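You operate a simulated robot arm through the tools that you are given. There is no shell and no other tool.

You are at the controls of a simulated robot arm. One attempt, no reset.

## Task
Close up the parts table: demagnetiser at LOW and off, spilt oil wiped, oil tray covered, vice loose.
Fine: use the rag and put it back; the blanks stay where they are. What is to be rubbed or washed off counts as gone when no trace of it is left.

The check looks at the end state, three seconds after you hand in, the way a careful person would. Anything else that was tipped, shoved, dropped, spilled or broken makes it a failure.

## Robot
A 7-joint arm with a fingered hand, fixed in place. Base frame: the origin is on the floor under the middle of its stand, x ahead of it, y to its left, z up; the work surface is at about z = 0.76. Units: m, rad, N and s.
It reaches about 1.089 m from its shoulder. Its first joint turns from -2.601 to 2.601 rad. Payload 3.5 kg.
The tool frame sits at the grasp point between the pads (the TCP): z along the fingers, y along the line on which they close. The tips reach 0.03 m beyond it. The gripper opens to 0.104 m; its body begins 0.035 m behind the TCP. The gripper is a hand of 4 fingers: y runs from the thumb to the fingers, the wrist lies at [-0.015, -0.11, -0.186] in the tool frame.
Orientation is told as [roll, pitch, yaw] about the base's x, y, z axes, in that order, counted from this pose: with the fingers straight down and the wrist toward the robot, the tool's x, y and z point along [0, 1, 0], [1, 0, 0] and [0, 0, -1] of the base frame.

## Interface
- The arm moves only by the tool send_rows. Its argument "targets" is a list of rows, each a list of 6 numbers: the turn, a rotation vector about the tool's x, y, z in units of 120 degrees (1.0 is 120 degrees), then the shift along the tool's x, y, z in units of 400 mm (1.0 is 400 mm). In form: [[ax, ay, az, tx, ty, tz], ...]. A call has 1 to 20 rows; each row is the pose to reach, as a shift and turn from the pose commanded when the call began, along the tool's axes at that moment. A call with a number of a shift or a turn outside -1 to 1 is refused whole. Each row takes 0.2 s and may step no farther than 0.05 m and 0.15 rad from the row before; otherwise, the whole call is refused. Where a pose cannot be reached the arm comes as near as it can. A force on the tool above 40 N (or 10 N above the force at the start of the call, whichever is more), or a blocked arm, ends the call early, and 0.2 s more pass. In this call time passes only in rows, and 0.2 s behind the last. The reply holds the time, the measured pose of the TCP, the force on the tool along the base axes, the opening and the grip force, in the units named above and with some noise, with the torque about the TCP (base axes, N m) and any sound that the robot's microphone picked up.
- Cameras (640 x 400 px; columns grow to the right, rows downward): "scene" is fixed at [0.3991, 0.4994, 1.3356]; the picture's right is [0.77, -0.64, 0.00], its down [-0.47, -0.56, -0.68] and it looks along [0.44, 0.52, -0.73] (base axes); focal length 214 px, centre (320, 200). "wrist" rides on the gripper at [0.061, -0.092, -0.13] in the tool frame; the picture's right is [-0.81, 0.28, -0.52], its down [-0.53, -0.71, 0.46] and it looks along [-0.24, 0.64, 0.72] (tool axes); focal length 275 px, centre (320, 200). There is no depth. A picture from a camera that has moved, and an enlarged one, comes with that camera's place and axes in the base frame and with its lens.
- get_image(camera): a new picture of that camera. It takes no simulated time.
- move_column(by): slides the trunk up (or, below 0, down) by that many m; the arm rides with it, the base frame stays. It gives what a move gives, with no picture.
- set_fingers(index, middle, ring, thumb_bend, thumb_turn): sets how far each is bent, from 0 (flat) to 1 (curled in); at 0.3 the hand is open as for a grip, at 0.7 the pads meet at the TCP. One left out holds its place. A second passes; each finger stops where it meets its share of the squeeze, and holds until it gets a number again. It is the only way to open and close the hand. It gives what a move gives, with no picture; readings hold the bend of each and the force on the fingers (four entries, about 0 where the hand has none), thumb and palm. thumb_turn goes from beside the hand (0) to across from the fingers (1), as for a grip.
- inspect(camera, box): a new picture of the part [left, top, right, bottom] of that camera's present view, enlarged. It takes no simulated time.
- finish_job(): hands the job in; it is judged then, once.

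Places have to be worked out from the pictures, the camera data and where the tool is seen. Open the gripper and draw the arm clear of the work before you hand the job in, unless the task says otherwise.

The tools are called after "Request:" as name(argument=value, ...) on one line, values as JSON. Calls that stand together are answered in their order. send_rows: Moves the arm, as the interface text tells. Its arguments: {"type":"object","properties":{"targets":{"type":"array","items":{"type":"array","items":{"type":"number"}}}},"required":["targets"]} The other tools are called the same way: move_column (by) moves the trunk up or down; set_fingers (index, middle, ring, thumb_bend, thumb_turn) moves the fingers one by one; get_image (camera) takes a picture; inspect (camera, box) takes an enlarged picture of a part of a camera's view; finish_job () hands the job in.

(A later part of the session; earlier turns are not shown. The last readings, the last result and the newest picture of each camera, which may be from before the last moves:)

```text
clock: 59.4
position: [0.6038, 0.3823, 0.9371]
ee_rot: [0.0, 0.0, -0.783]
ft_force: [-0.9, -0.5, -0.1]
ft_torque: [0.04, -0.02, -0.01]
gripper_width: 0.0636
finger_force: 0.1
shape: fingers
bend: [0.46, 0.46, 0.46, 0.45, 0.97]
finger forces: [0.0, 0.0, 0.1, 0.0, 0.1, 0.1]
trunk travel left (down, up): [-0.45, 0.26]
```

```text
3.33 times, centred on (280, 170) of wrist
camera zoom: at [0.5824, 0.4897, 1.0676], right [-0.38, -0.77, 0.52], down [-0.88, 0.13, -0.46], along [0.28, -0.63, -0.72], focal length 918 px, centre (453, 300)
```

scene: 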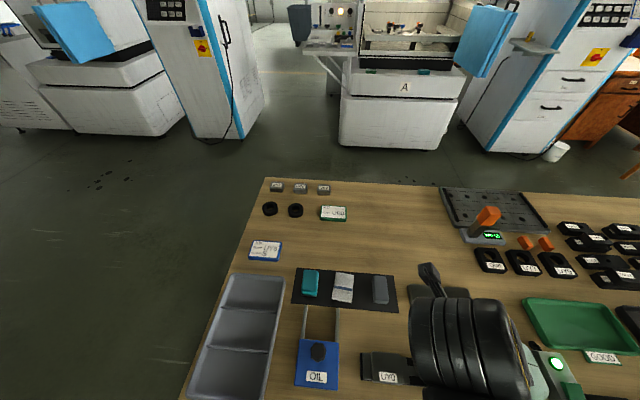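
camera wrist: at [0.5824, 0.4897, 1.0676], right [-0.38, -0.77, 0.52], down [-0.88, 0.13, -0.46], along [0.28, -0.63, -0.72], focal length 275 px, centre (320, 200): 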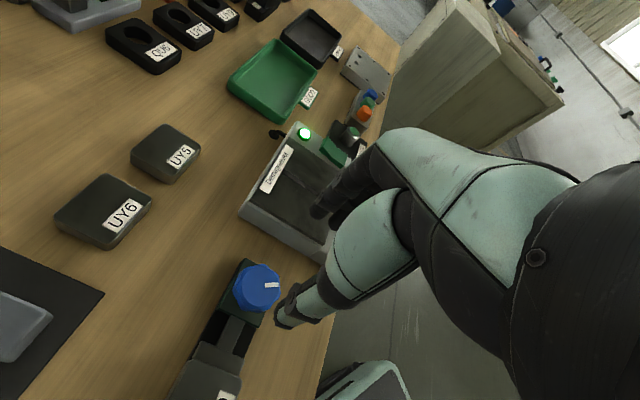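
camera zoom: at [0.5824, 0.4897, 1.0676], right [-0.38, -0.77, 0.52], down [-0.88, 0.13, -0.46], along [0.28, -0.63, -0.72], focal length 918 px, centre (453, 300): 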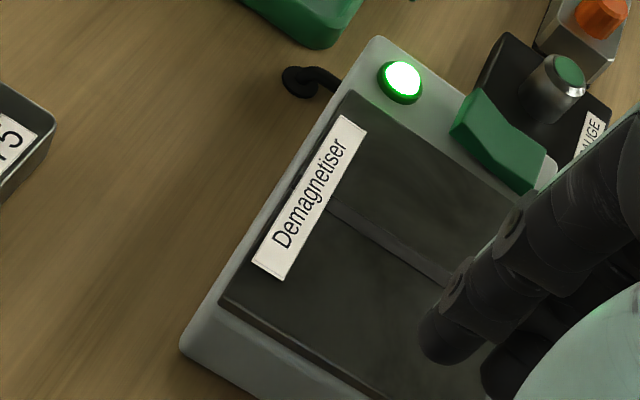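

Triangulation puts the knob's top centre at about (0.6047, 0.3786, 0.813), pointing to the near side. I descend over it to TCP z ≈ 0.84.

Request:
send_rows(targets=[[0, 0, 0, -0.0045, 0.0063, 0.05], [0, 0, 0, -0.0045, 0.0063, 0.11], [0, 0, 0, -0.0045, 0.0063, 0.17], [0, 0, 0, -0.0045, 0.0063, 0.21], [0, 0, 0, -0.0045, 0.0063, 0.2425]])

Request:
inspect(camera="wrist", box=[200, 160, 400, 340])

Request:
inspect(camera="scene", box=[350, 300, 510, 400])

```text
clock: 60.6
position: [0.6049, 0.3759, 0.8405]
ee_rot: [0.0, -0.001, -0.784]
ft_force: [0.6, -0.4, 0.3]
ft_torque: [0.03, -0.01, -0.01]
gripper_width: 0.0636
finger_force: 0.1
shape: fingers
bend: [0.46, 0.46, 0.46, 0.45, 0.97]
finger forces: [0.1, 0.0, 0.0, 0.1, 0.1, 0.0]
trunk travel left (down, up): [-0.45, 0.26]
```

```text
2.22 times, centred on (300, 250) of wrist
camera zoom: at [0.5832, 0.4835, 0.9713], right [-0.38, -0.77, 0.52], down [-0.88, 0.13, -0.46], along [0.28, -0.63, -0.72], focal length 612 px, centre (364, 89)
```

zoom: 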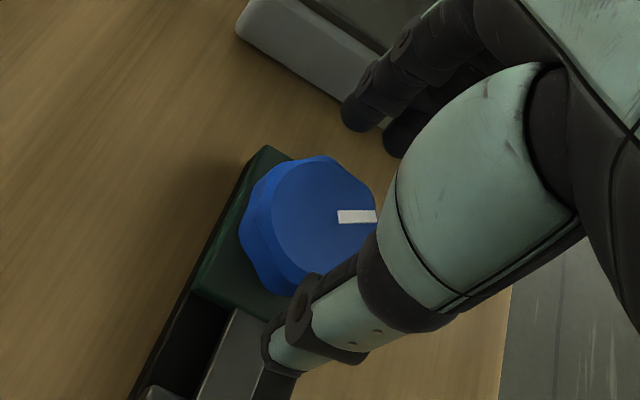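

```text
4.00 times, centred on (430, 350) of scene
camera zoom: at [0.3991, 0.4994, 1.3356], right [0.77, -0.64, 0.0], down [-0.47, -0.56, -0.68], along [0.44, 0.52, -0.73], focal length 858 px, centre (-120, -400)
```

zoom: 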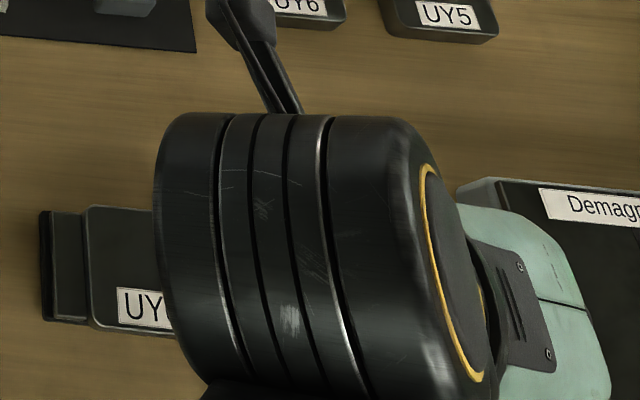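

The TCP is now within 2 mm of the knob's axis. I lower to z ≈ 0.826 and close on the knob.

Request:
send_rows(targets=[[0, 0, 0, 0.005, 0, 0.012], [0, 0, 0, 0.005, 0, 0.024], [0, 0, 0, 0.005, 0, 0.036]])

Request:
set_fingers(index=0.53, middle=0.53, ring=0.53, thumb_bend=0.53)

Request:
inspect(camera="wrist", box=[200, 160, 400, 340])

```text
clock: 61.4
position: [0.6064, 0.3784, 0.8256]
ee_rot: [-0.001, 0.001, -0.784]
ft_force: [0.1, -0.1, -0.2]
ft_torque: [-0.01, 0.03, 0.0]
gripper_width: 0.0634
finger_force: 0.0
shape: fingers
bend: [0.46, 0.46, 0.46, 0.45, 0.97]
finger forces: [0.0, 0.0, 0.1, 0.1, 0.0, 0.1]
trunk travel left (down, up): [-0.45, 0.26]
```

```text
clock: 62.4
position: [0.6066, 0.3765, 0.8261]
ee_rot: [0.001, 0.0, -0.787]
ft_force: [-0.4, 0.1, -0.7]
ft_torque: [0.01, -0.03, 0.01]
gripper_width: 0.045
finger_force: 0.0
shape: fingers
bend: [0.53, 0.53, 0.53, 0.53, 0.97]
finger forces: [0.0, 0.1, 0.1, 0.0, 0.0, 0.0]
trunk travel left (down, up): [-0.45, 0.26]
```

```text
2.22 times, centred on (300, 250) of wrist
camera zoom: at [0.5854, 0.4851, 0.9572], right [-0.38, -0.77, 0.52], down [-0.88, 0.13, -0.46], along [0.28, -0.63, -0.72], focal length 612 px, centre (364, 89)
```

zoom: 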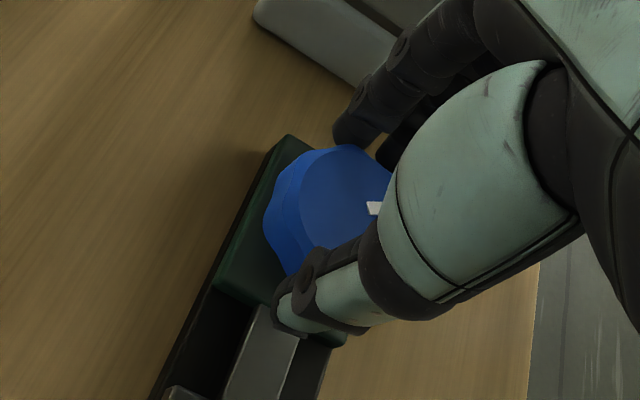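

No contact yet at 0.045 m; I close further.

Request:
set_fingers(index=0.62, middle=0.62, ring=0.62, thumb_bend=0.62)

Request:
inspect(camera="wrist", box=[200, 160, 400, 340])

```text
clock: 63.4
position: [0.6057, 0.3771, 0.8276]
ee_rot: [-0.001, 0.0, -0.784]
ft_force: [2.7, -3.1, 0.1]
ft_torque: [-0.13, -0.07, -0.02]
gripper_width: 0.0382
finger_force: 6.6
shape: fingers
bend: [0.56, 0.58, 0.62, 0.56, 0.97]
finger forces: [4.7, 4.1, 0.1, 0.0, 4.6, 0.0]
trunk travel left (down, up): [-0.45, 0.26]
```

```text
2.22 times, centred on (300, 250) of wrist
camera zoom: at [0.5856, 0.4848, 0.9572], right [-0.38, -0.77, 0.52], down [-0.88, 0.13, -0.46], along [0.28, -0.63, -0.72], focal length 612 px, centre (364, 89)
```

zoom: 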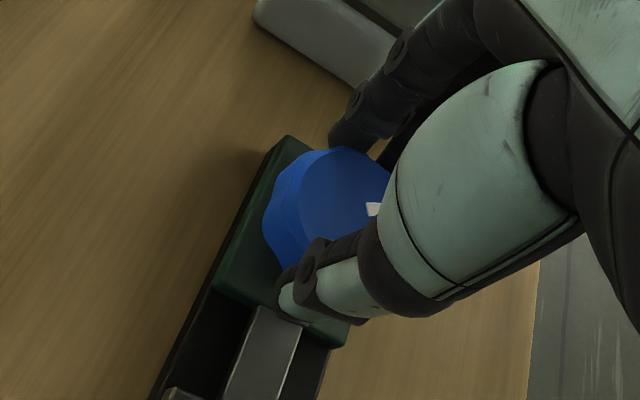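

Index, middle and thumb hold the knob. I squeeze a bit more and then turn 15° counter-clockwise (seen from above) to feel which way it goes.

Request:
set_fingers(index=0.68, middle=0.68, ring=0.62, thumb_bend=0.7)

Request:
send_rows(targets=[[0, 0, -0.03, 0, 0, 0], [0, 0, -0.06, 0, 0, 0], [0, 0, -0.09, 0, 0, 0], [0, 0, -0.125, 0, 0, 0]])

Request:
inspect(camera="wrist", box=[150, 160, 400, 380])

```text
clock: 64.4
position: [0.607, 0.3772, 0.8277]
ee_rot: [0.001, 0.001, -0.786]
ft_force: [3.2, -5.2, 1.4]
ft_torque: [-0.21, -0.12, 0.03]
gripper_width: 0.0366
finger_force: 13.5
shape: fingers
bend: [0.56, 0.59, 0.62, 0.58, 0.97]
finger forces: [8.5, 8.1, 0.0, 0.0, 10.0, 0.0]
trunk travel left (down, up): [-0.45, 0.26]
```

```text
clock: 65.4
position: [0.6054, 0.3767, 0.8274]
ee_rot: [0.0, 0.001, -0.521]
ft_force: [6.1, -7.1, 4.0]
ft_torque: [-0.22, -0.22, 0.01]
gripper_width: 0.0364
finger_force: 14.1
shape: fingers
bend: [0.56, 0.6, 0.62, 0.59, 0.96]
finger forces: [9.4, 9.1, 0.1, 0.0, 9.8, 0.1]
trunk travel left (down, up): [-0.45, 0.26]
```

```text
1.82 times, centred on (275, 270) of wrist
camera zoom: at [0.558, 0.4751, 0.957], right [-0.17, -0.84, 0.52], down [-0.88, -0.11, -0.46], along [0.44, -0.53, -0.72], focal length 500 px, centre (402, 73)
```

zoom: 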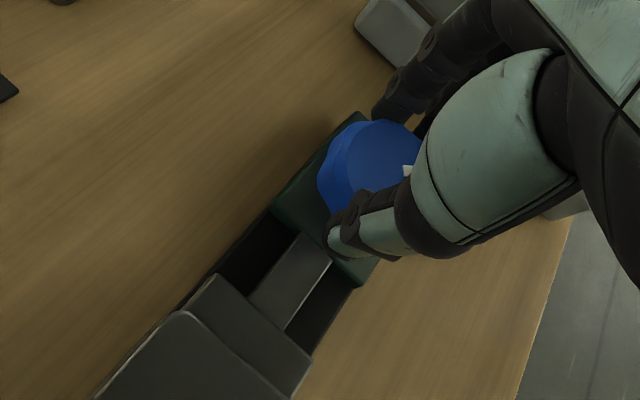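

The knob follows the hand with almost no resisting torque (the pointer stays fixed relative to the hand). I keep turning counter-clockwise by 45° more, recentring slightly to balance the finger forces.

Request:
send_rows(targets=[[0, 0, -0.0, 0, 0.004, 0], [0, 0, -0.0625, 0, 0.004, 0], [0, 0, -0.125, 0, 0.004, 0], [0, 0, -0.1875, 0, 0.004, 0], [0, 0, -0.25, 0, 0.004, 0], [0, 0, -0.3125, 0, 0.004, 0], [0, 0, -0.375, 0, 0.004, 0]])

Request:
inspect(camera="wrist", box=[100, 160, 400, 380])

Request:
inspect(camera="scene", box=[340, 300, 500, 400])

```text
clock: 67.0
position: [0.6065, 0.3765, 0.8272]
ee_rot: [0.0, -0.001, 0.265]
ft_force: [3.7, -3.9, 2.3]
ft_torque: [-0.07, -0.13, -0.03]
gripper_width: 0.0364
finger_force: 13.3
shape: fingers
bend: [0.57, 0.61, 0.62, 0.59, 0.96]
finger forces: [7.4, 8.3, 0.0, 0.1, 12.1, 0.0]
trunk travel left (down, up): [-0.45, 0.26]
```

```text
1.82 times, centred on (250, 270) of wrist
camera zoom: at [0.5037, 0.4118, 0.9569], right [0.48, -0.71, 0.52], down [-0.55, -0.7, -0.46], along [0.69, -0.07, -0.72], focal length 500 px, centre (447, 73)
```

zoom: 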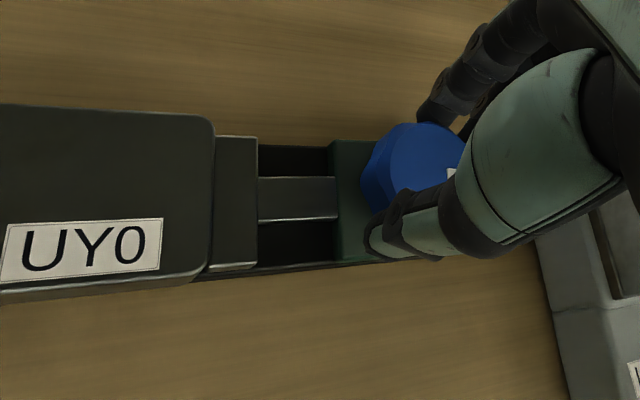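

```text
4.00 times, centred on (420, 350) of scene
camera zoom: at [0.3991, 0.4994, 1.3356], right [0.77, -0.64, 0.0], down [-0.47, -0.56, -0.68], along [0.44, 0.52, -0.73], focal length 858 px, centre (-80, -400)
```

zoom: 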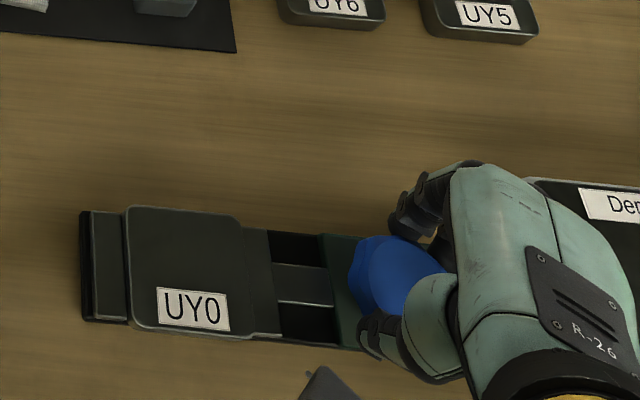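

The knob has turned about 60° with the hand. I compare the jaw's position with the same view as before.

Request:
inspect(camera="scene", box=[350, 340, 470, 400])

```text
5.33 times, centred on (410, 370) of scene
camera zoom: at [0.3991, 0.4994, 1.3356], right [0.77, -0.64, 0.0], down [-0.47, -0.56, -0.68], along [0.44, 0.52, -0.73], focal length 1144 px, centre (-160, -707)
```

zoom: 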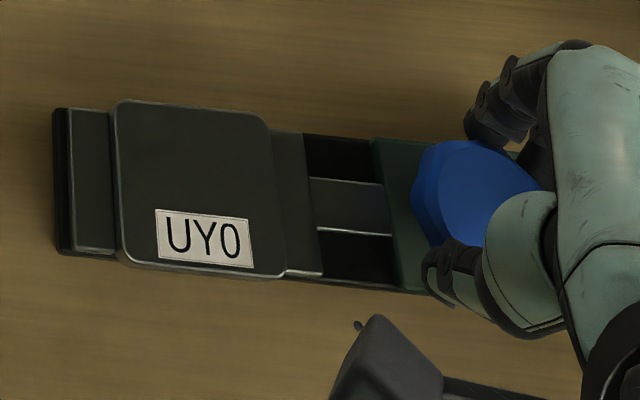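

The jaw has opened by a fraction of a millimetre, so counter-clockwise loosens. I turn on by 60° more.

Request:
send_rows(targets=[[0, 0, -0.0625, 0, 0, 0], [0, 0, -0.125, 0, 0, 0], [0, 0, -0.1875, 0, 0, 0], [0, 0, -0.25, 0, 0, 0], [0, 0, -0.3125, 0, 0, 0], [0, 0, -0.375, 0, 0, 0], [0, 0, -0.4375, 0, 0, 0], [0, 0, -0.5, 0, 0, 0]])

Request:
inspect(camera="scene", box=[350, 340, 470, 400])

Request:
inspect(camera="wrist", box=[100, 160, 400, 380])

```text
clock: 68.8
position: [0.606, 0.3773, 0.8271]
ee_rot: [0.0, 0.0, 1.312]
ft_force: [3.0, 6.7, 2.6]
ft_torque: [0.2, -0.1, -0.04]
gripper_width: 0.0364
finger_force: 14.3
shape: fingers
bend: [0.56, 0.6, 0.62, 0.6, 0.95]
finger forces: [9.8, 8.8, 0.0, 0.0, 10.4, 0.0]
trunk travel left (down, up): [-0.45, 0.26]
```

```text
5.33 times, centred on (410, 370) of scene
camera zoom: at [0.3991, 0.4994, 1.3356], right [0.77, -0.64, 0.0], down [-0.47, -0.56, -0.68], along [0.44, 0.52, -0.73], focal length 1144 px, centre (-160, -707)
```

zoom: 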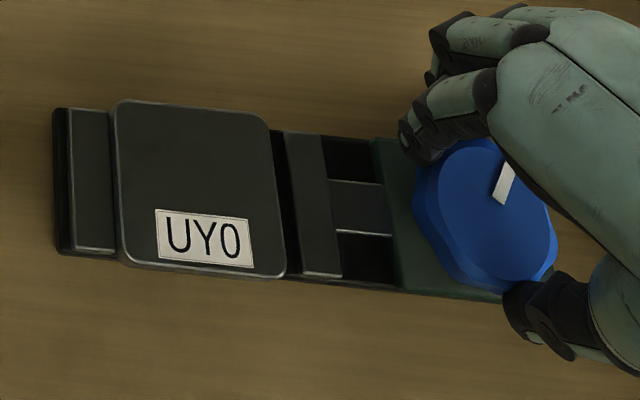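

```text
1.82 times, centred on (250, 270) of wrist
camera zoom: at [0.5253, 0.3043, 0.9569], right [0.85, 0.06, 0.52], down [0.33, -0.83, -0.46], along [0.4, 0.56, -0.72], focal length 500 px, centre (447, 73)
```

zoom: 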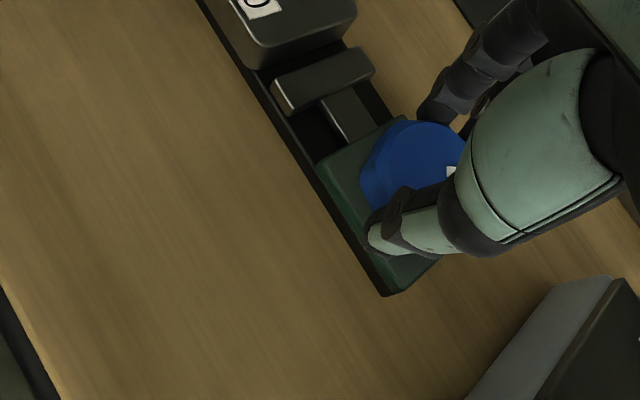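

The jaw is clearly off the blank now, and the blank hasn't moved. I turn another 30° to be safely loose, watching for a stop.

Request:
send_rows(targets=[[0, 0, -0.05, 0, 0, 0], [0, 0, -0.1, 0, 0, 0], [0, 0, -0.15, 0, 0, 0], [0, 0, -0.2, 0, 0, 0], [0, 0, -0.25, 0, 0, 0]])

Request:
inspect(camera="scene", box=[350, 340, 470, 400])

```text
clock: 70.0
position: [0.6068, 0.379, 0.8267]
ee_rot: [0.001, 0.001, 1.835]
ft_force: [-1.9, 5.6, -0.4]
ft_torque: [0.23, 0.04, -0.09]
gripper_width: 0.0361
finger_force: 13.6
shape: fingers
bend: [0.56, 0.6, 0.62, 0.6, 0.95]
finger forces: [9.5, 7.8, 0.1, 0.0, 10.7, 0.0]
trunk travel left (down, up): [-0.45, 0.26]
```

```text
5.33 times, centred on (410, 370) of scene
camera zoom: at [0.3991, 0.4994, 1.3356], right [0.77, -0.64, 0.0], down [-0.47, -0.56, -0.68], along [0.44, 0.52, -0.73], focal length 1144 px, centre (-160, -707)
```

zoom: 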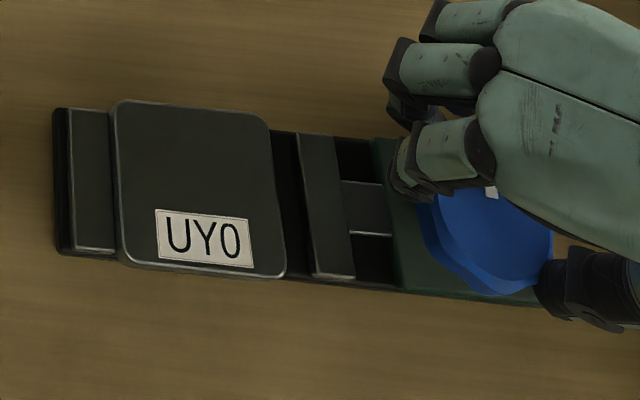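

The jaw gap is now about 1 cm: the vice is loose. I release the knob and lift straight up.

Request:
set_fingers(index=0.46, middle=0.46, ring=0.46, thumb_bend=0.46)

Request:
send_rows(targets=[[0, 0, 0, 0, 0, -0.03], [0, 0, 0, 0, 0, -0.08], [0, 0, 0, 0, 0, -0.15], [0, 0, 0, 0, 0, -0.25], [0, 0, 0, 0, 0, -0.35], [0, 0, 0, 0, 0, -0.45]])

Request:
get_image(camera="wrist")

Request:
inspect(camera="scene", box=[350, 340, 470, 400])

```text
clock: 71.0
position: [0.608, 0.3784, 0.827]
ee_rot: [0.0, -0.001, 1.834]
ft_force: [-0.9, -0.1, -0.2]
ft_torque: [0.0, -0.02, 0.0]
gripper_width: 0.062
finger_force: 0.0
shape: fingers
bend: [0.46, 0.46, 0.46, 0.46, 0.97]
finger forces: [0.0, 0.0, 0.0, 0.0, 0.0, 0.1]
trunk travel left (down, up): [-0.45, 0.26]
```

```text
clock: 72.4
position: [0.6087, 0.3754, 1.0068]
ee_rot: [-0.001, 0.002, 1.835]
ft_force: [0.2, 0.3, 0.0]
ft_torque: [-0.02, -0.02, -0.05]
gripper_width: 0.062
finger_force: 0.2
shape: fingers
bend: [0.46, 0.46, 0.46, 0.46, 0.97]
finger forces: [0.1, 0.0, 0.0, 0.1, 0.0, 0.1]
trunk travel left (down, up): [-0.45, 0.26]
```

```text
taken
camera wrist: at [0.5738, 0.2707, 1.1367], right [0.71, 0.48, 0.52], down [0.7, -0.55, -0.46], along [0.07, 0.69, -0.72], focal length 275 px, centre (320, 200)
```

wrist: 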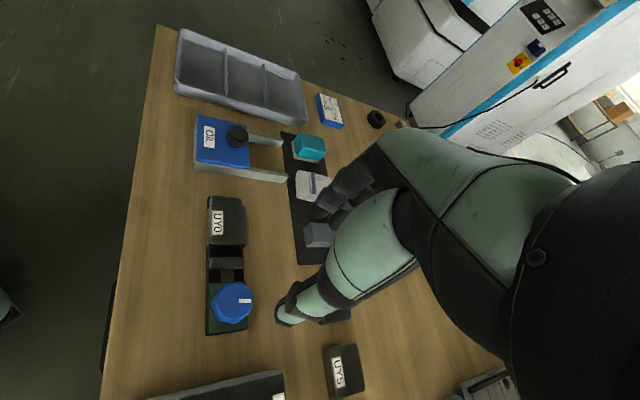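

```text
5.33 times, centred on (410, 370) of scene
camera zoom: at [0.3991, 0.4994, 1.3356], right [0.77, -0.64, 0.0], down [-0.47, -0.56, -0.68], along [0.44, 0.52, -0.73], focal length 1144 px, centre (-160, -707)
```

zoom: 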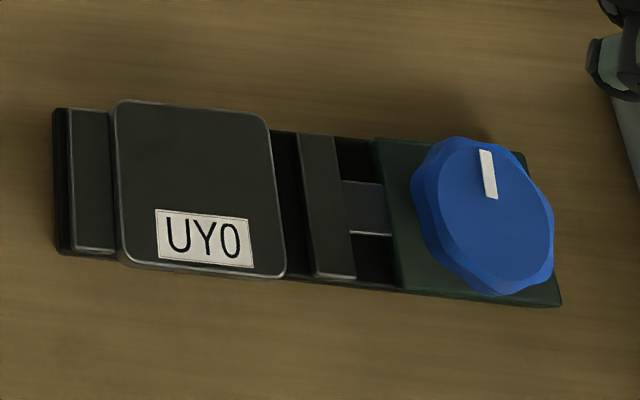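

The vice jaw stands open and the blank is in place. Now the demagnetiser: I move high to the right and turn back to yaw 0 for a clear look at its knob and switch.

Request:
send_rows(targets=[[0, 0, 0.067, 0.005, -0.055, 0], [0, 0, 0.134, 0.009, -0.111, 0], [0, 0, 0.201, 0.014, -0.166, 0], [0, 0, 0.268, 0.019, -0.222, 0], [0, 0, 0.335, 0.023, -0.277, 0], [0, 0, 0.402, 0.028, -0.333, 0], [0, 0, 0.469, 0.033, -0.388, 0], [0, 0, 0.536, 0.038, -0.444, 0], [0, 0, 0.603, 0.042, -0.5, 0], [0, 0, 0.67, 0.047, -0.555, 0], [0, 0, 0.737, 0.052, -0.61, 0], [0, 0, 0.804, 0.056, -0.666, 0], [0, 0, 0.875, 0.061, -0.721, 0]])

Request:
get_image(camera="wrist")

Request:
inspect(camera="wrist", box=[40, 100, 280, 320])

Request:
get_image(camera="scene")

```text
clock: 75.2
position: [0.6555, 0.0927, 1.0075]
ee_rot: [-0.001, -0.002, -0.004]
ft_force: [0.5, -0.5, -0.2]
ft_torque: [0.01, 0.0, 0.01]
gripper_width: 0.0618
finger_force: 0.2
shape: fingers
bend: [0.46, 0.46, 0.46, 0.46, 0.97]
finger forces: [0.1, 0.0, 0.1, 0.0, 0.0, 0.0]
trunk travel left (down, up): [-0.45, 0.26]
```

```text
taken
camera wrist: at [0.5661, 0.1526, 1.1391], right [0.27, -0.81, 0.52], down [-0.71, -0.53, -0.46], along [0.64, -0.24, -0.72], focal length 275 px, centre (320, 200)
```

wrist: 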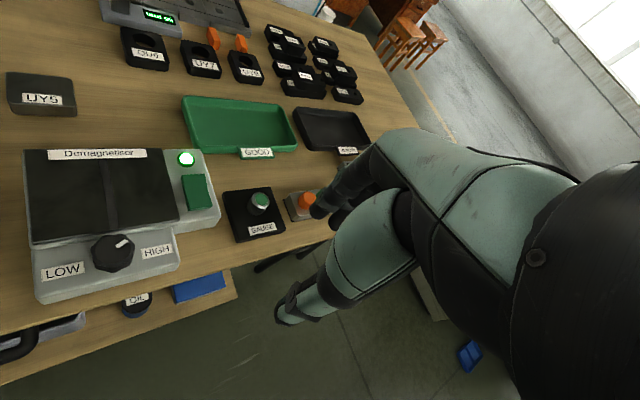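

```text
1.82 times, centred on (160, 210) of wrist
camera zoom: at [0.5661, 0.1526, 1.1391], right [0.27, -0.81, 0.52], down [-0.71, -0.53, -0.46], along [0.64, -0.24, -0.72], focal length 500 px, centre (611, 182)
```

zoom: 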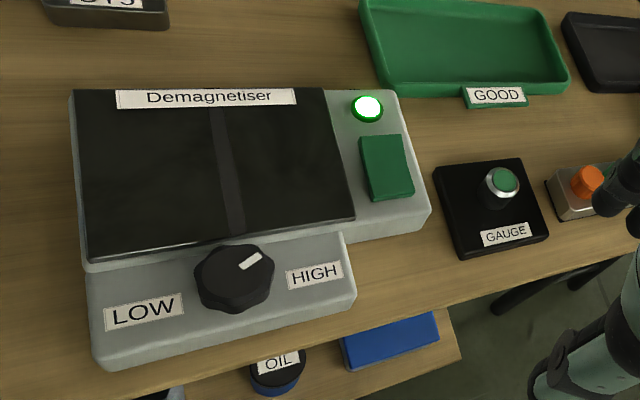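

```text
taken
```

scene: 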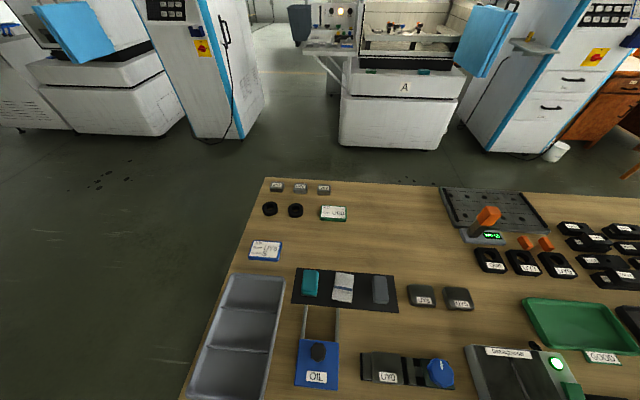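

While the arm is out of the scene view, I check the table, rag and lid, and enlarge the demagnetiser's controls.

Request:
inspect(camera="scene", box=[280, 250, 480, 400])

Request:
inspect(camera="wrist", box=[30, 210, 190, 310])

Request:
inspect(camera="wrist", box=[150, 140, 240, 230])

Request:
inspect(camera="scene", box=[460, 330, 600, 400])

```text
2.67 times, centred on (380, 325) of scene
camera zoom: at [0.3991, 0.4994, 1.3356], right [0.77, -0.64, 0.0], down [-0.47, -0.56, -0.68], along [0.44, 0.52, -0.73], focal length 572 px, centre (160, -133)
```

zoom: 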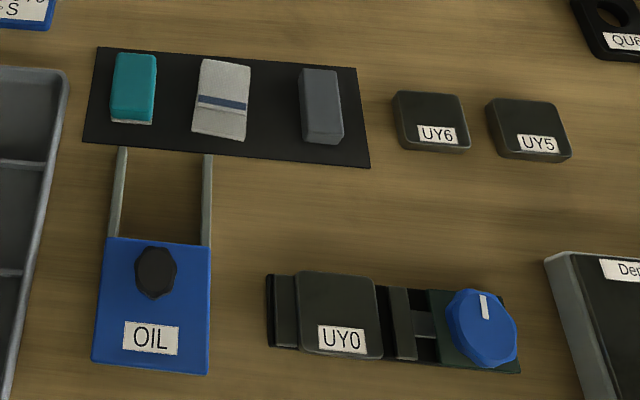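

```text
4.00 times, centred on (110, 260) of wrist
camera zoom: at [0.5661, 0.1526, 1.1391], right [0.27, -0.81, 0.52], down [-0.71, -0.53, -0.46], along [0.64, -0.24, -0.72], focal length 1101 px, centre (1160, -40)
```

zoom: 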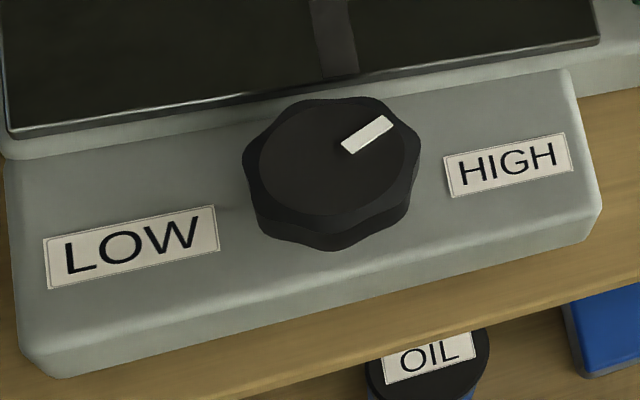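

```text
4.44 times, centred on (195, 185) of wrist
camera zoom: at [0.5661, 0.1526, 1.1391], right [0.27, -0.81, 0.52], down [-0.71, -0.53, -0.46], along [0.64, -0.24, -0.72], focal length 1224 px, centre (876, 267)
```

zoom: 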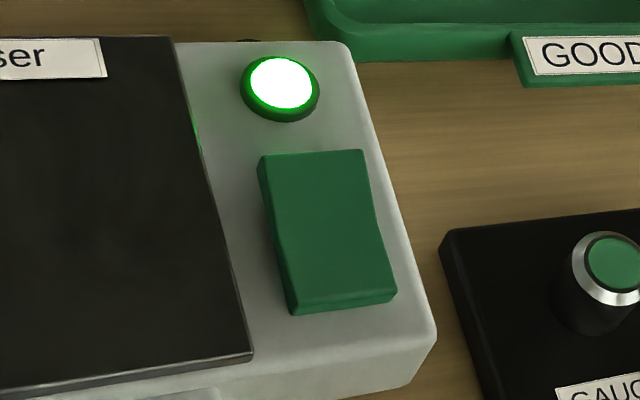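

```text
4.57 times, centred on (530, 365) of scene
camera zoom: at [0.3991, 0.4994, 1.3356], right [0.77, -0.64, 0.0], down [-0.47, -0.56, -0.68], along [0.44, 0.52, -0.73], focal length 980 px, centre (-640, -554)
```

zoom: 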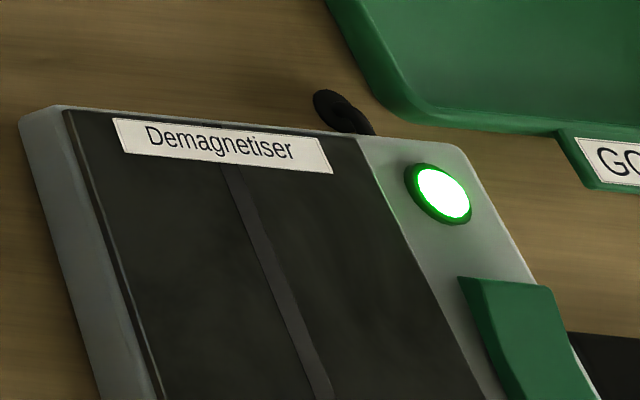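

Table, rag, lid and vice look right. To see which end of the green rocker is raised, I move in closer from the left-front with yaw −45°.

Request:
send_rows(targets=[[0, 0, 0.0625, 0.013, 0.012, 0.04], [0, 0, 0.125, 0.026, 0.024, 0.08], [0, 0, 0.1875, 0.039, 0.035, 0.12], [0, 0, 0.25, 0.052, 0.047, 0.16], [0, 0, 0.3125, 0.065, 0.059, 0.2], [0, 0, 0.375, 0.0775, 0.0708, 0.25]])

Request:
get_image(camera="wrist")

Request:
inspect(camera="wrist", box=[60, 100, 300, 320])

```text
clock: 76.6
position: [0.6854, 0.1217, 0.9063]
ee_rot: [0.0, 0.0, -0.788]
ft_force: [0.7, 0.2, -0.9]
ft_torque: [0.0, 0.02, 0.0]
gripper_width: 0.0622
finger_force: 0.0
shape: fingers
bend: [0.46, 0.46, 0.46, 0.46, 0.97]
finger forces: [0.1, 0.1, 0.0, 0.1, 0.0, 0.1]
trunk travel left (down, up): [-0.45, 0.26]
```

```text
taken
camera wrist: at [0.6647, 0.2301, 1.0373], right [-0.38, -0.77, 0.52], down [-0.88, 0.13, -0.46], along [0.28, -0.63, -0.72], focal length 275 px, centre (320, 200)
```

wrist: 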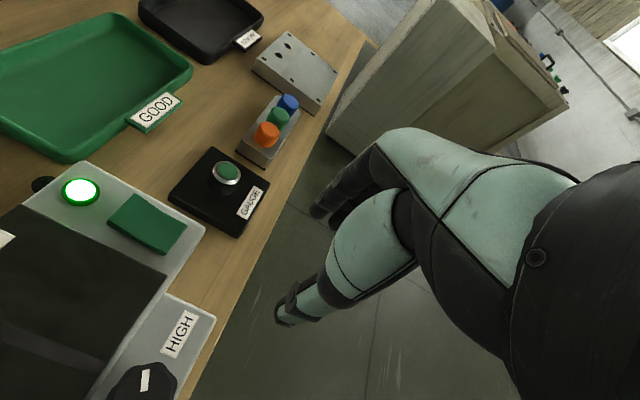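

```text
1.82 times, centred on (180, 210) of wrist
camera zoom: at [0.6647, 0.2301, 1.0373], right [-0.38, -0.77, 0.52], down [-0.88, 0.13, -0.46], along [0.28, -0.63, -0.72], focal length 500 px, centre (574, 182)
```

zoom: 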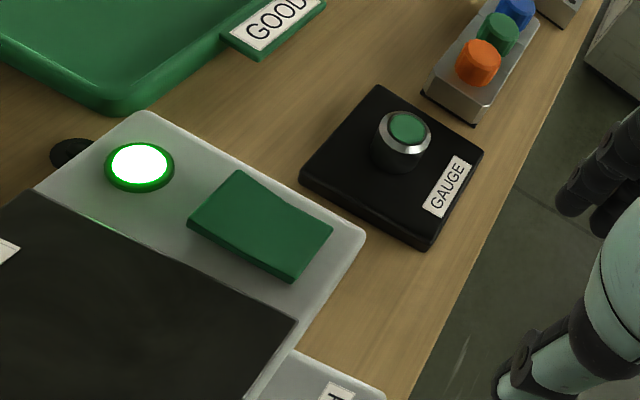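

Request:
inspect(camera="wrist", box=[95, 180, 195, 270])

Request:
inspect(camera="scene", box=[530, 345, 610, 400])

```text
4.44 times, centred on (145, 225) of wrist
camera zoom: at [0.6647, 0.2301, 1.0373], right [-0.38, -0.77, 0.52], down [-0.88, 0.13, -0.46], along [0.28, -0.63, -0.72], focal length 1224 px, centre (1098, 89)
```

zoom: 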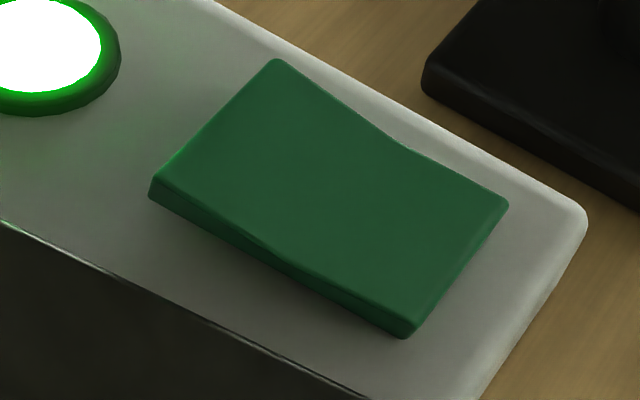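

```text
7.27 times, centred on (570, 372) of scene
camera zoom: at [0.3991, 0.4994, 1.3356], right [0.77, -0.64, 0.0], down [-0.47, -0.56, -0.68], along [0.44, 0.52, -0.73], focal length 1560 px, centre (-1498, -1054)
```

zoom: 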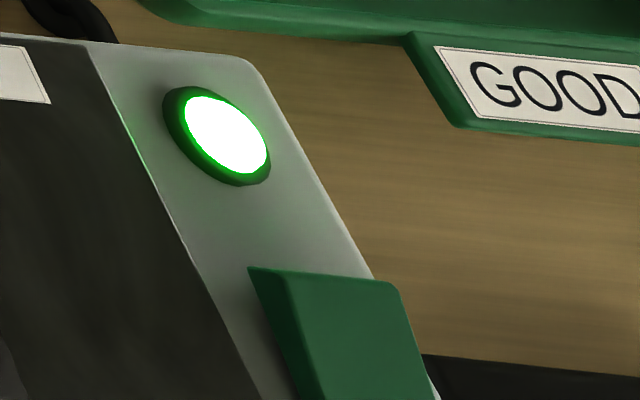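

The rocker's far end stands higher (near end pressed in = on), so pressing its far end should switch off. I judge it to span s 0.38–0.408, t 0.654–0.699. I turn to yaw 45° and hover with the index/middle tips over its far end, the ring finger curled out of the way.

Request:
send_rows(targets=[[0, 0, -0.0625, 0.018, -0.001, 0], [0, 0, -0.125, 0.037, -0.002, 0], [0, 0, -0.1875, 0.055, -0.003, 0], [0, 0, -0.25, 0.073, -0.004, 0], [0, 0, -0.3125, 0.092, -0.005, 0], [0, 0, -0.375, 0.11, -0.006, 0], [0, 0, -0.4375, 0.128, -0.007, 0], [0, 0, -0.5, 0.147, -0.008, 0], [0, 0, -0.5625, 0.165, -0.009, 0], [0, 0, -0.625, 0.183, -0.01, 0], [0, 0, -0.6875, 0.2, -0.011, 0], [0, 0, -0.75, 0.22, -0.0115, 0]])

Request:
set_fingers(ring=0.8)

Request:
get_image(camera="wrist")

Request:
get_image(camera="scene")

```text
clock: 79.2
position: [0.7452, 0.1885, 0.9067]
ee_rot: [-0.002, -0.001, 0.788]
ft_force: [0.3, 0.4, 0.3]
ft_torque: [0.01, 0.01, 0.0]
gripper_width: 0.062
finger_force: 0.1
shape: fingers
bend: [0.46, 0.46, 0.46, 0.46, 0.97]
finger forces: [0.1, 0.0, 0.0, 0.0, 0.0, 0.0]
trunk travel left (down, up): [-0.45, 0.26]
```

```text
clock: 80.2
position: [0.7442, 0.1892, 0.9072]
ee_rot: [0.0, 0.001, 0.783]
ft_force: [0.0, 0.7, -0.6]
ft_torque: [0.0, -0.02, -0.01]
gripper_width: 0.0621
finger_force: 0.0
shape: fingers
bend: [0.46, 0.46, 0.8, 0.46, 0.97]
finger forces: [0.0, 0.1, 0.1, 0.0, 0.1, 0.0]
trunk travel left (down, up): [-0.45, 0.26]
```

```text
taken
camera wrist: at [0.6379, 0.1664, 1.0381], right [0.77, -0.38, 0.52], down [-0.13, -0.88, -0.46], along [0.63, 0.28, -0.72], focal length 275 px, centre (320, 200)
```

wrist: 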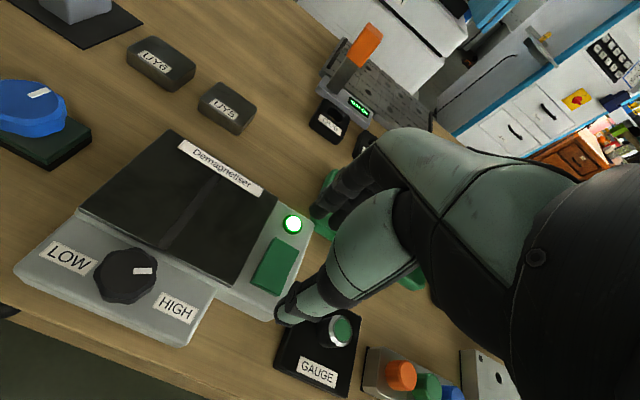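

```text
taken
```

scene: 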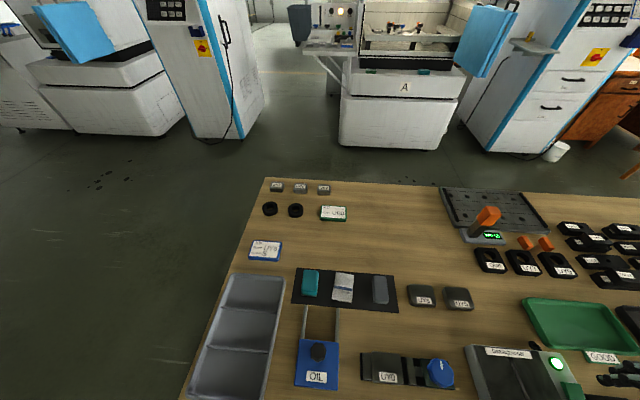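

Both the lamp and the rocker are visible from here. I enlarge to measure the rocker, and the knob/panel heights from the side.

Request:
inspect(camera="wrist", box=[200, 180, 360, 340])

Request:
inspect(camera="wrist", box=[10, 200, 230, 350])

Request:
inspect(camera="scene", box=[520, 320, 640, 400])

```text
2.50 times, centred on (280, 260) of wrist
camera zoom: at [0.6379, 0.1664, 1.0381], right [0.77, -0.38, 0.52], down [-0.13, -0.88, -0.46], along [0.63, 0.28, -0.72], focal length 688 px, centre (420, 50)
```

zoom: 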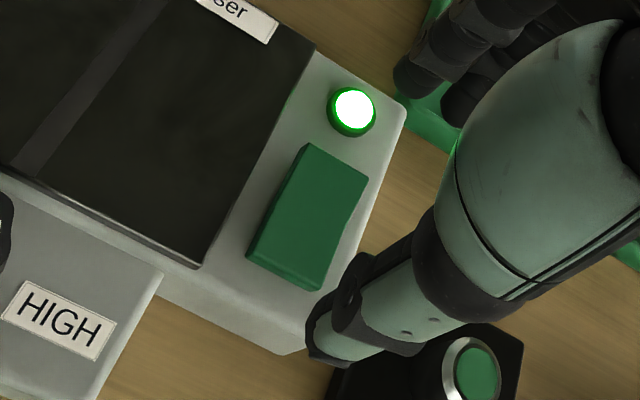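

```text
2.67 times, centred on (120, 275) of wrist
camera zoom: at [0.6379, 0.1664, 1.0381], right [0.77, -0.38, 0.52], down [-0.13, -0.88, -0.46], along [0.63, 0.28, -0.72], focal length 734 px, centre (853, 0)
```

zoom: 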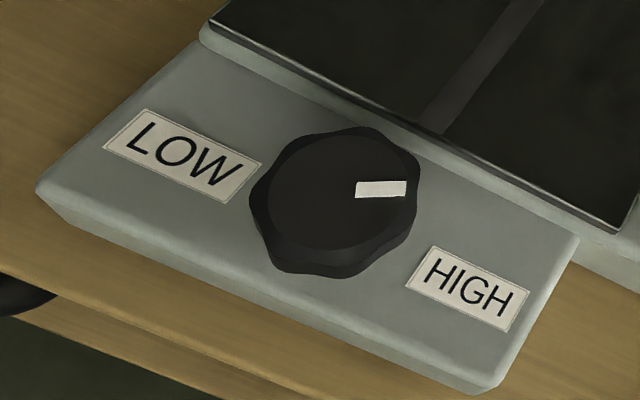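

```text
5.00 times, centred on (580, 360) of scene
camera zoom: at [0.3991, 0.4994, 1.3356], right [0.77, -0.64, 0.0], down [-0.47, -0.56, -0.68], along [0.44, 0.52, -0.73], focal length 1072 px, centre (-980, -600)
```

zoom: 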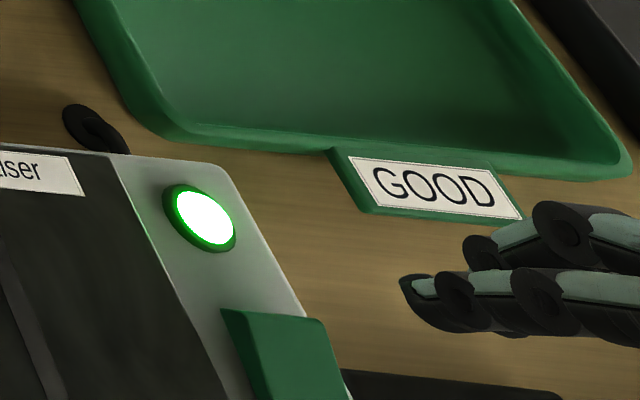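

Triangulating the rocker: far edge z ≈ 0.812, near edge z ≈ 0.798, which confirms the far end is raised. The index tip hangs at about t = 0.70, so I shift 1 cm toward me and 6 mm left and lower to just above the rocker.

Request:
send_rows(targets=[[0, 0, 0, 0.015, -0.025, 0], [0, 0, 0, 0.015, -0.025, 0.05], [0, 0, 0, 0.015, -0.025, 0.09], [0, 0, 0, 0.015, -0.025, 0.125]])

Request:
inspect(camera="wrist", box=[220, 130, 400, 330])

Request:
inspect(camera="scene", box=[520, 320, 640, 400])

```text
clock: 81.2
position: [0.7344, 0.1859, 0.8577]
ee_rot: [0.0, 0.0, 0.786]
ft_force: [0.6, -0.7, -0.3]
ft_torque: [0.0, -0.01, 0.0]
gripper_width: 0.0621
finger_force: 0.0
shape: fingers
bend: [0.46, 0.46, 0.8, 0.46, 0.97]
finger forces: [0.0, 0.0, 0.1, 0.0, 0.0, 0.0]
trunk travel left (down, up): [-0.45, 0.26]
```

```text
2.00 times, centred on (310, 230) of wrist
camera zoom: at [0.6268, 0.1637, 0.9884], right [0.77, -0.38, 0.52], down [-0.13, -0.88, -0.46], along [0.63, 0.28, -0.72], focal length 551 px, centre (340, 140)
```

zoom: 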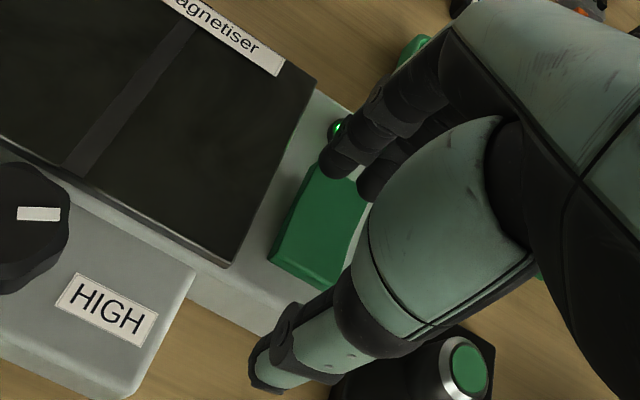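

```text
5.00 times, centred on (580, 360) of scene
camera zoom: at [0.3991, 0.4994, 1.3356], right [0.77, -0.64, 0.0], down [-0.47, -0.56, -0.68], along [0.44, 0.52, -0.73], focal length 1072 px, centre (-980, -600)
```

zoom: 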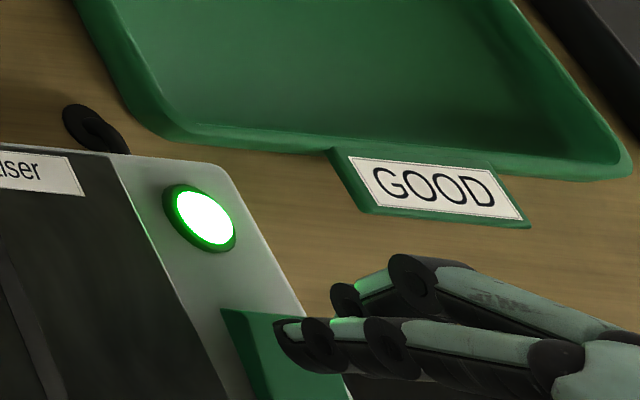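

The index and middle tips are right above the rocker's far end, with the lamp visible in the scene view. I lower in small steps until it presses.

Request:
send_rows(targets=[[0, 0, 0, 0, 0, 0.01], [0, 0, 0, 0, 0, 0.02]])

Request:
inspect(camera="scene", box=[520, 320, 640, 400])

```text
clock: 81.8
position: [0.7347, 0.1852, 0.8494]
ee_rot: [0.0, 0.002, 0.789]
ft_force: [0.2, -0.1, -0.1]
ft_torque: [0.01, 0.01, 0.0]
gripper_width: 0.0619
finger_force: 0.1
shape: fingers
bend: [0.46, 0.46, 0.8, 0.46, 0.97]
finger forces: [0.1, 0.1, 0.0, 0.0, 0.0, 0.0]
trunk travel left (down, up): [-0.45, 0.26]
```

```text
5.00 times, centred on (580, 360) of scene
camera zoom: at [0.3991, 0.4994, 1.3356], right [0.77, -0.64, 0.0], down [-0.47, -0.56, -0.68], along [0.44, 0.52, -0.73], focal length 1072 px, centre (-980, -600)
```

zoom: 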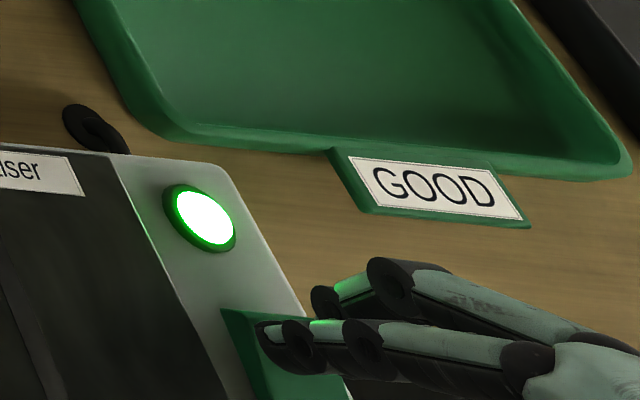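

Request:
send_rows(targets=[[0, 0, 0, 0, 0, 0.005], [0, 0, 0, 0, 0, 0.01]])

Request:
inspect(camera="scene", box=[520, 320, 640, 400])

```text
clock: 82.4
position: [0.7335, 0.1863, 0.8455]
ee_rot: [0.0, -0.001, 0.784]
ft_force: [-0.6, 0.4, 1.2]
ft_torque: [0.06, -0.08, -0.02]
gripper_width: 0.062
finger_force: 1.1
shape: fingers
bend: [0.46, 0.46, 0.8, 0.46, 0.97]
finger forces: [0.0, 1.9, 0.0, 0.1, 0.1, 0.1]
trunk travel left (down, up): [-0.45, 0.26]
heard: click
```

```text
5.00 times, centred on (580, 360) of scene
camera zoom: at [0.3991, 0.4994, 1.3356], right [0.77, -0.64, 0.0], down [-0.47, -0.56, -0.68], along [0.44, 0.52, -0.73], focal length 1072 px, centre (-980, -600)
```

zoom: 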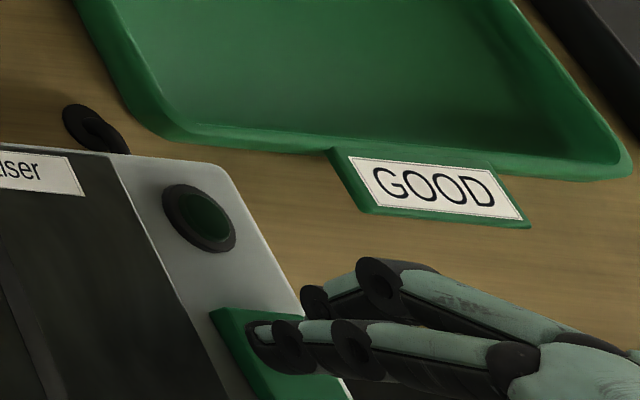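

A click was heard and the lamp is out: it's off. I lift straight up and check that the rocker stays.

Request:
send_rows(targets=[[0, 0, 0, 0, 0, -0.03], [0, 0, 0, 0, 0, -0.08], [0, 0, 0, 0, 0, -0.15]])

Request:
set_fingers(ring=0.55)

Request:
inspect(camera="wrist", box=[200, 180, 360, 340])

```text
clock: 83.2
position: [0.7335, 0.1865, 0.9047]
ee_rot: [-0.001, 0.001, 0.785]
ft_force: [-0.8, -0.8, -0.2]
ft_torque: [0.0, 0.01, -0.01]
gripper_width: 0.0621
finger_force: 0.1
shape: fingers
bend: [0.46, 0.46, 0.8, 0.46, 0.97]
finger forces: [0.0, 0.1, 0.0, 0.1, 0.0, 0.1]
trunk travel left (down, up): [-0.45, 0.26]
```

```text
clock: 84.2
position: [0.7347, 0.1859, 0.9036]
ee_rot: [0.001, -0.001, 0.785]
ft_force: [0.1, -0.4, 0.3]
ft_torque: [-0.05, 0.0, -0.02]
gripper_width: 0.0623
finger_force: 0.1
shape: fingers
bend: [0.46, 0.46, 0.55, 0.46, 0.97]
finger forces: [0.1, 0.0, 0.0, 0.0, 0.0, 0.0]
trunk travel left (down, up): [-0.45, 0.26]
```

```text
2.50 times, centred on (280, 260) of wrist
camera zoom: at [0.6271, 0.1649, 1.0351], right [0.77, -0.38, 0.52], down [-0.13, -0.88, -0.46], along [0.63, 0.28, -0.72], focal length 688 px, centre (420, 50)
```

zoom: 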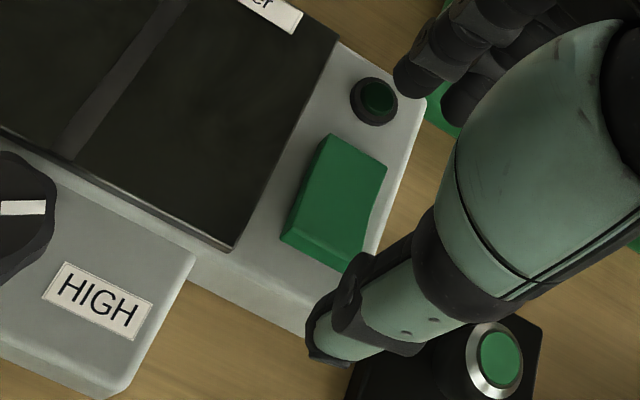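

The rocker stays off, near end now up, and the lamp is dark. Next I go above the knob (about 0.648, 0.2255, top z ≈ 0.818), turning back to yaw −45°.

Request:
send_rows(targets=[[0, 0, 0.0625, 0.0185, -0.0068, -0.003], [0, 0, 0.125, 0.037, -0.0137, -0.006], [0, 0, 0.1875, 0.0555, -0.0205, -0.01], [0, 0, 0.25, 0.074, -0.0273, -0.015], [0, 0, 0.3125, 0.0925, -0.034, -0.02], [0, 0, 0.375, 0.111, -0.041, -0.025], [0, 0, 0.4375, 0.1295, -0.048, -0.03], [0, 0, 0.5, 0.148, -0.0547, -0.03], [0, 0, 0.5625, 0.1665, -0.0615, -0.03], [0, 0, 0.625, 0.185, -0.0683, -0.03], [0, 0, 0.6875, 0.2035, -0.075, -0.03], [0, 0, 0.75, 0.222, -0.082, -0.03]])

Request:
get_image(camera="wrist")

Request:
inspect(camera="wrist", box=[180, 200, 360, 380])

```text
clock: 86.8
position: [0.6483, 0.2243, 0.9171]
ee_rot: [0.0, 0.0, -0.788]
ft_force: [0.0, 0.3, 0.0]
ft_torque: [0.01, 0.0, 0.0]
gripper_width: 0.0622
finger_force: 0.1
shape: fingers
bend: [0.46, 0.46, 0.55, 0.46, 0.97]
finger forces: [0.0, 0.0, 0.1, 0.0, 0.0, 0.0]
trunk travel left (down, up): [-0.45, 0.26]
```

```text
taken
camera wrist: at [0.6275, 0.3325, 1.0471], right [-0.38, -0.77, 0.52], down [-0.88, 0.13, -0.46], along [0.28, -0.63, -0.72], focal length 275 px, centre (320, 200)
```

wrist: 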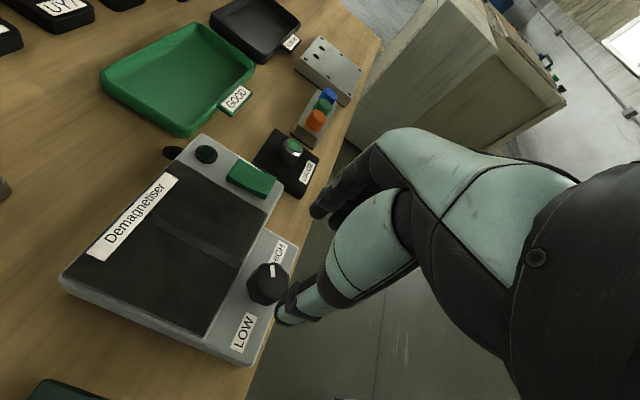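

```text
2.22 times, centred on (270, 290) of wrist
camera zoom: at [0.6275, 0.3325, 1.0471], right [-0.38, -0.77, 0.52], down [-0.88, 0.13, -0.46], along [0.28, -0.63, -0.72], focal length 612 px, centre (431, 0)
```

zoom: 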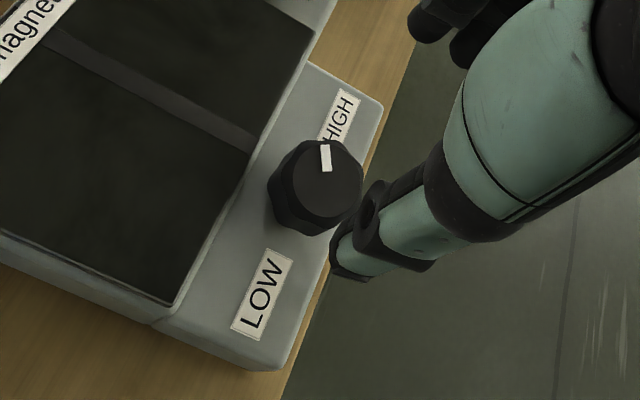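

The TCP is on the knob's axis within a couple of mm. I descend to z ≈ 0.845, keeping the tips above the block's top.

Request:
send_rows(targets=[[0, 0, 0, 0, 0, 0.05], [0, 0, 0, 0, 0, 0.1], [0, 0, 0, 0, 0, 0.15], [0, 0, 0, 0, 0, 0.18]])

Request:
inspect(camera="wrist", box=[180, 150, 400, 340])

```text
clock: 87.8
position: [0.6482, 0.2255, 0.8447]
ee_rot: [0.001, 0.0, -0.786]
ft_force: [1.0, -0.2, 0.0]
ft_torque: [-0.01, -0.02, 0.01]
gripper_width: 0.0621
finger_force: 0.0
shape: fingers
bend: [0.46, 0.46, 0.55, 0.46, 0.97]
finger forces: [0.1, 0.0, 0.0, 0.1, 0.0, 0.0]
trunk travel left (down, up): [-0.45, 0.26]
```

```text
2.11 times, centred on (290, 245) of wrist
camera zoom: at [0.6273, 0.3337, 0.9754], right [-0.38, -0.77, 0.52], down [-0.88, 0.13, -0.46], along [0.28, -0.63, -0.72], focal length 580 px, centre (383, 105)
```

zoom: 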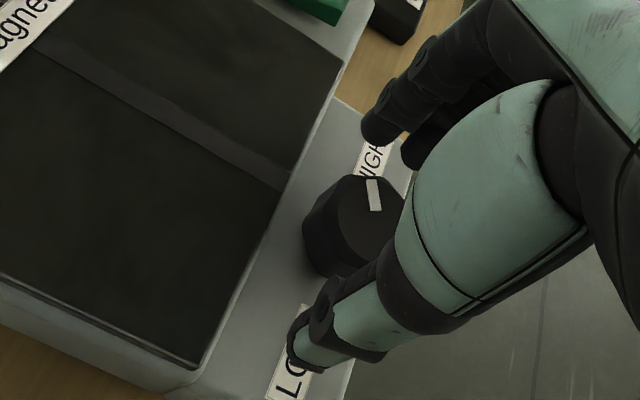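

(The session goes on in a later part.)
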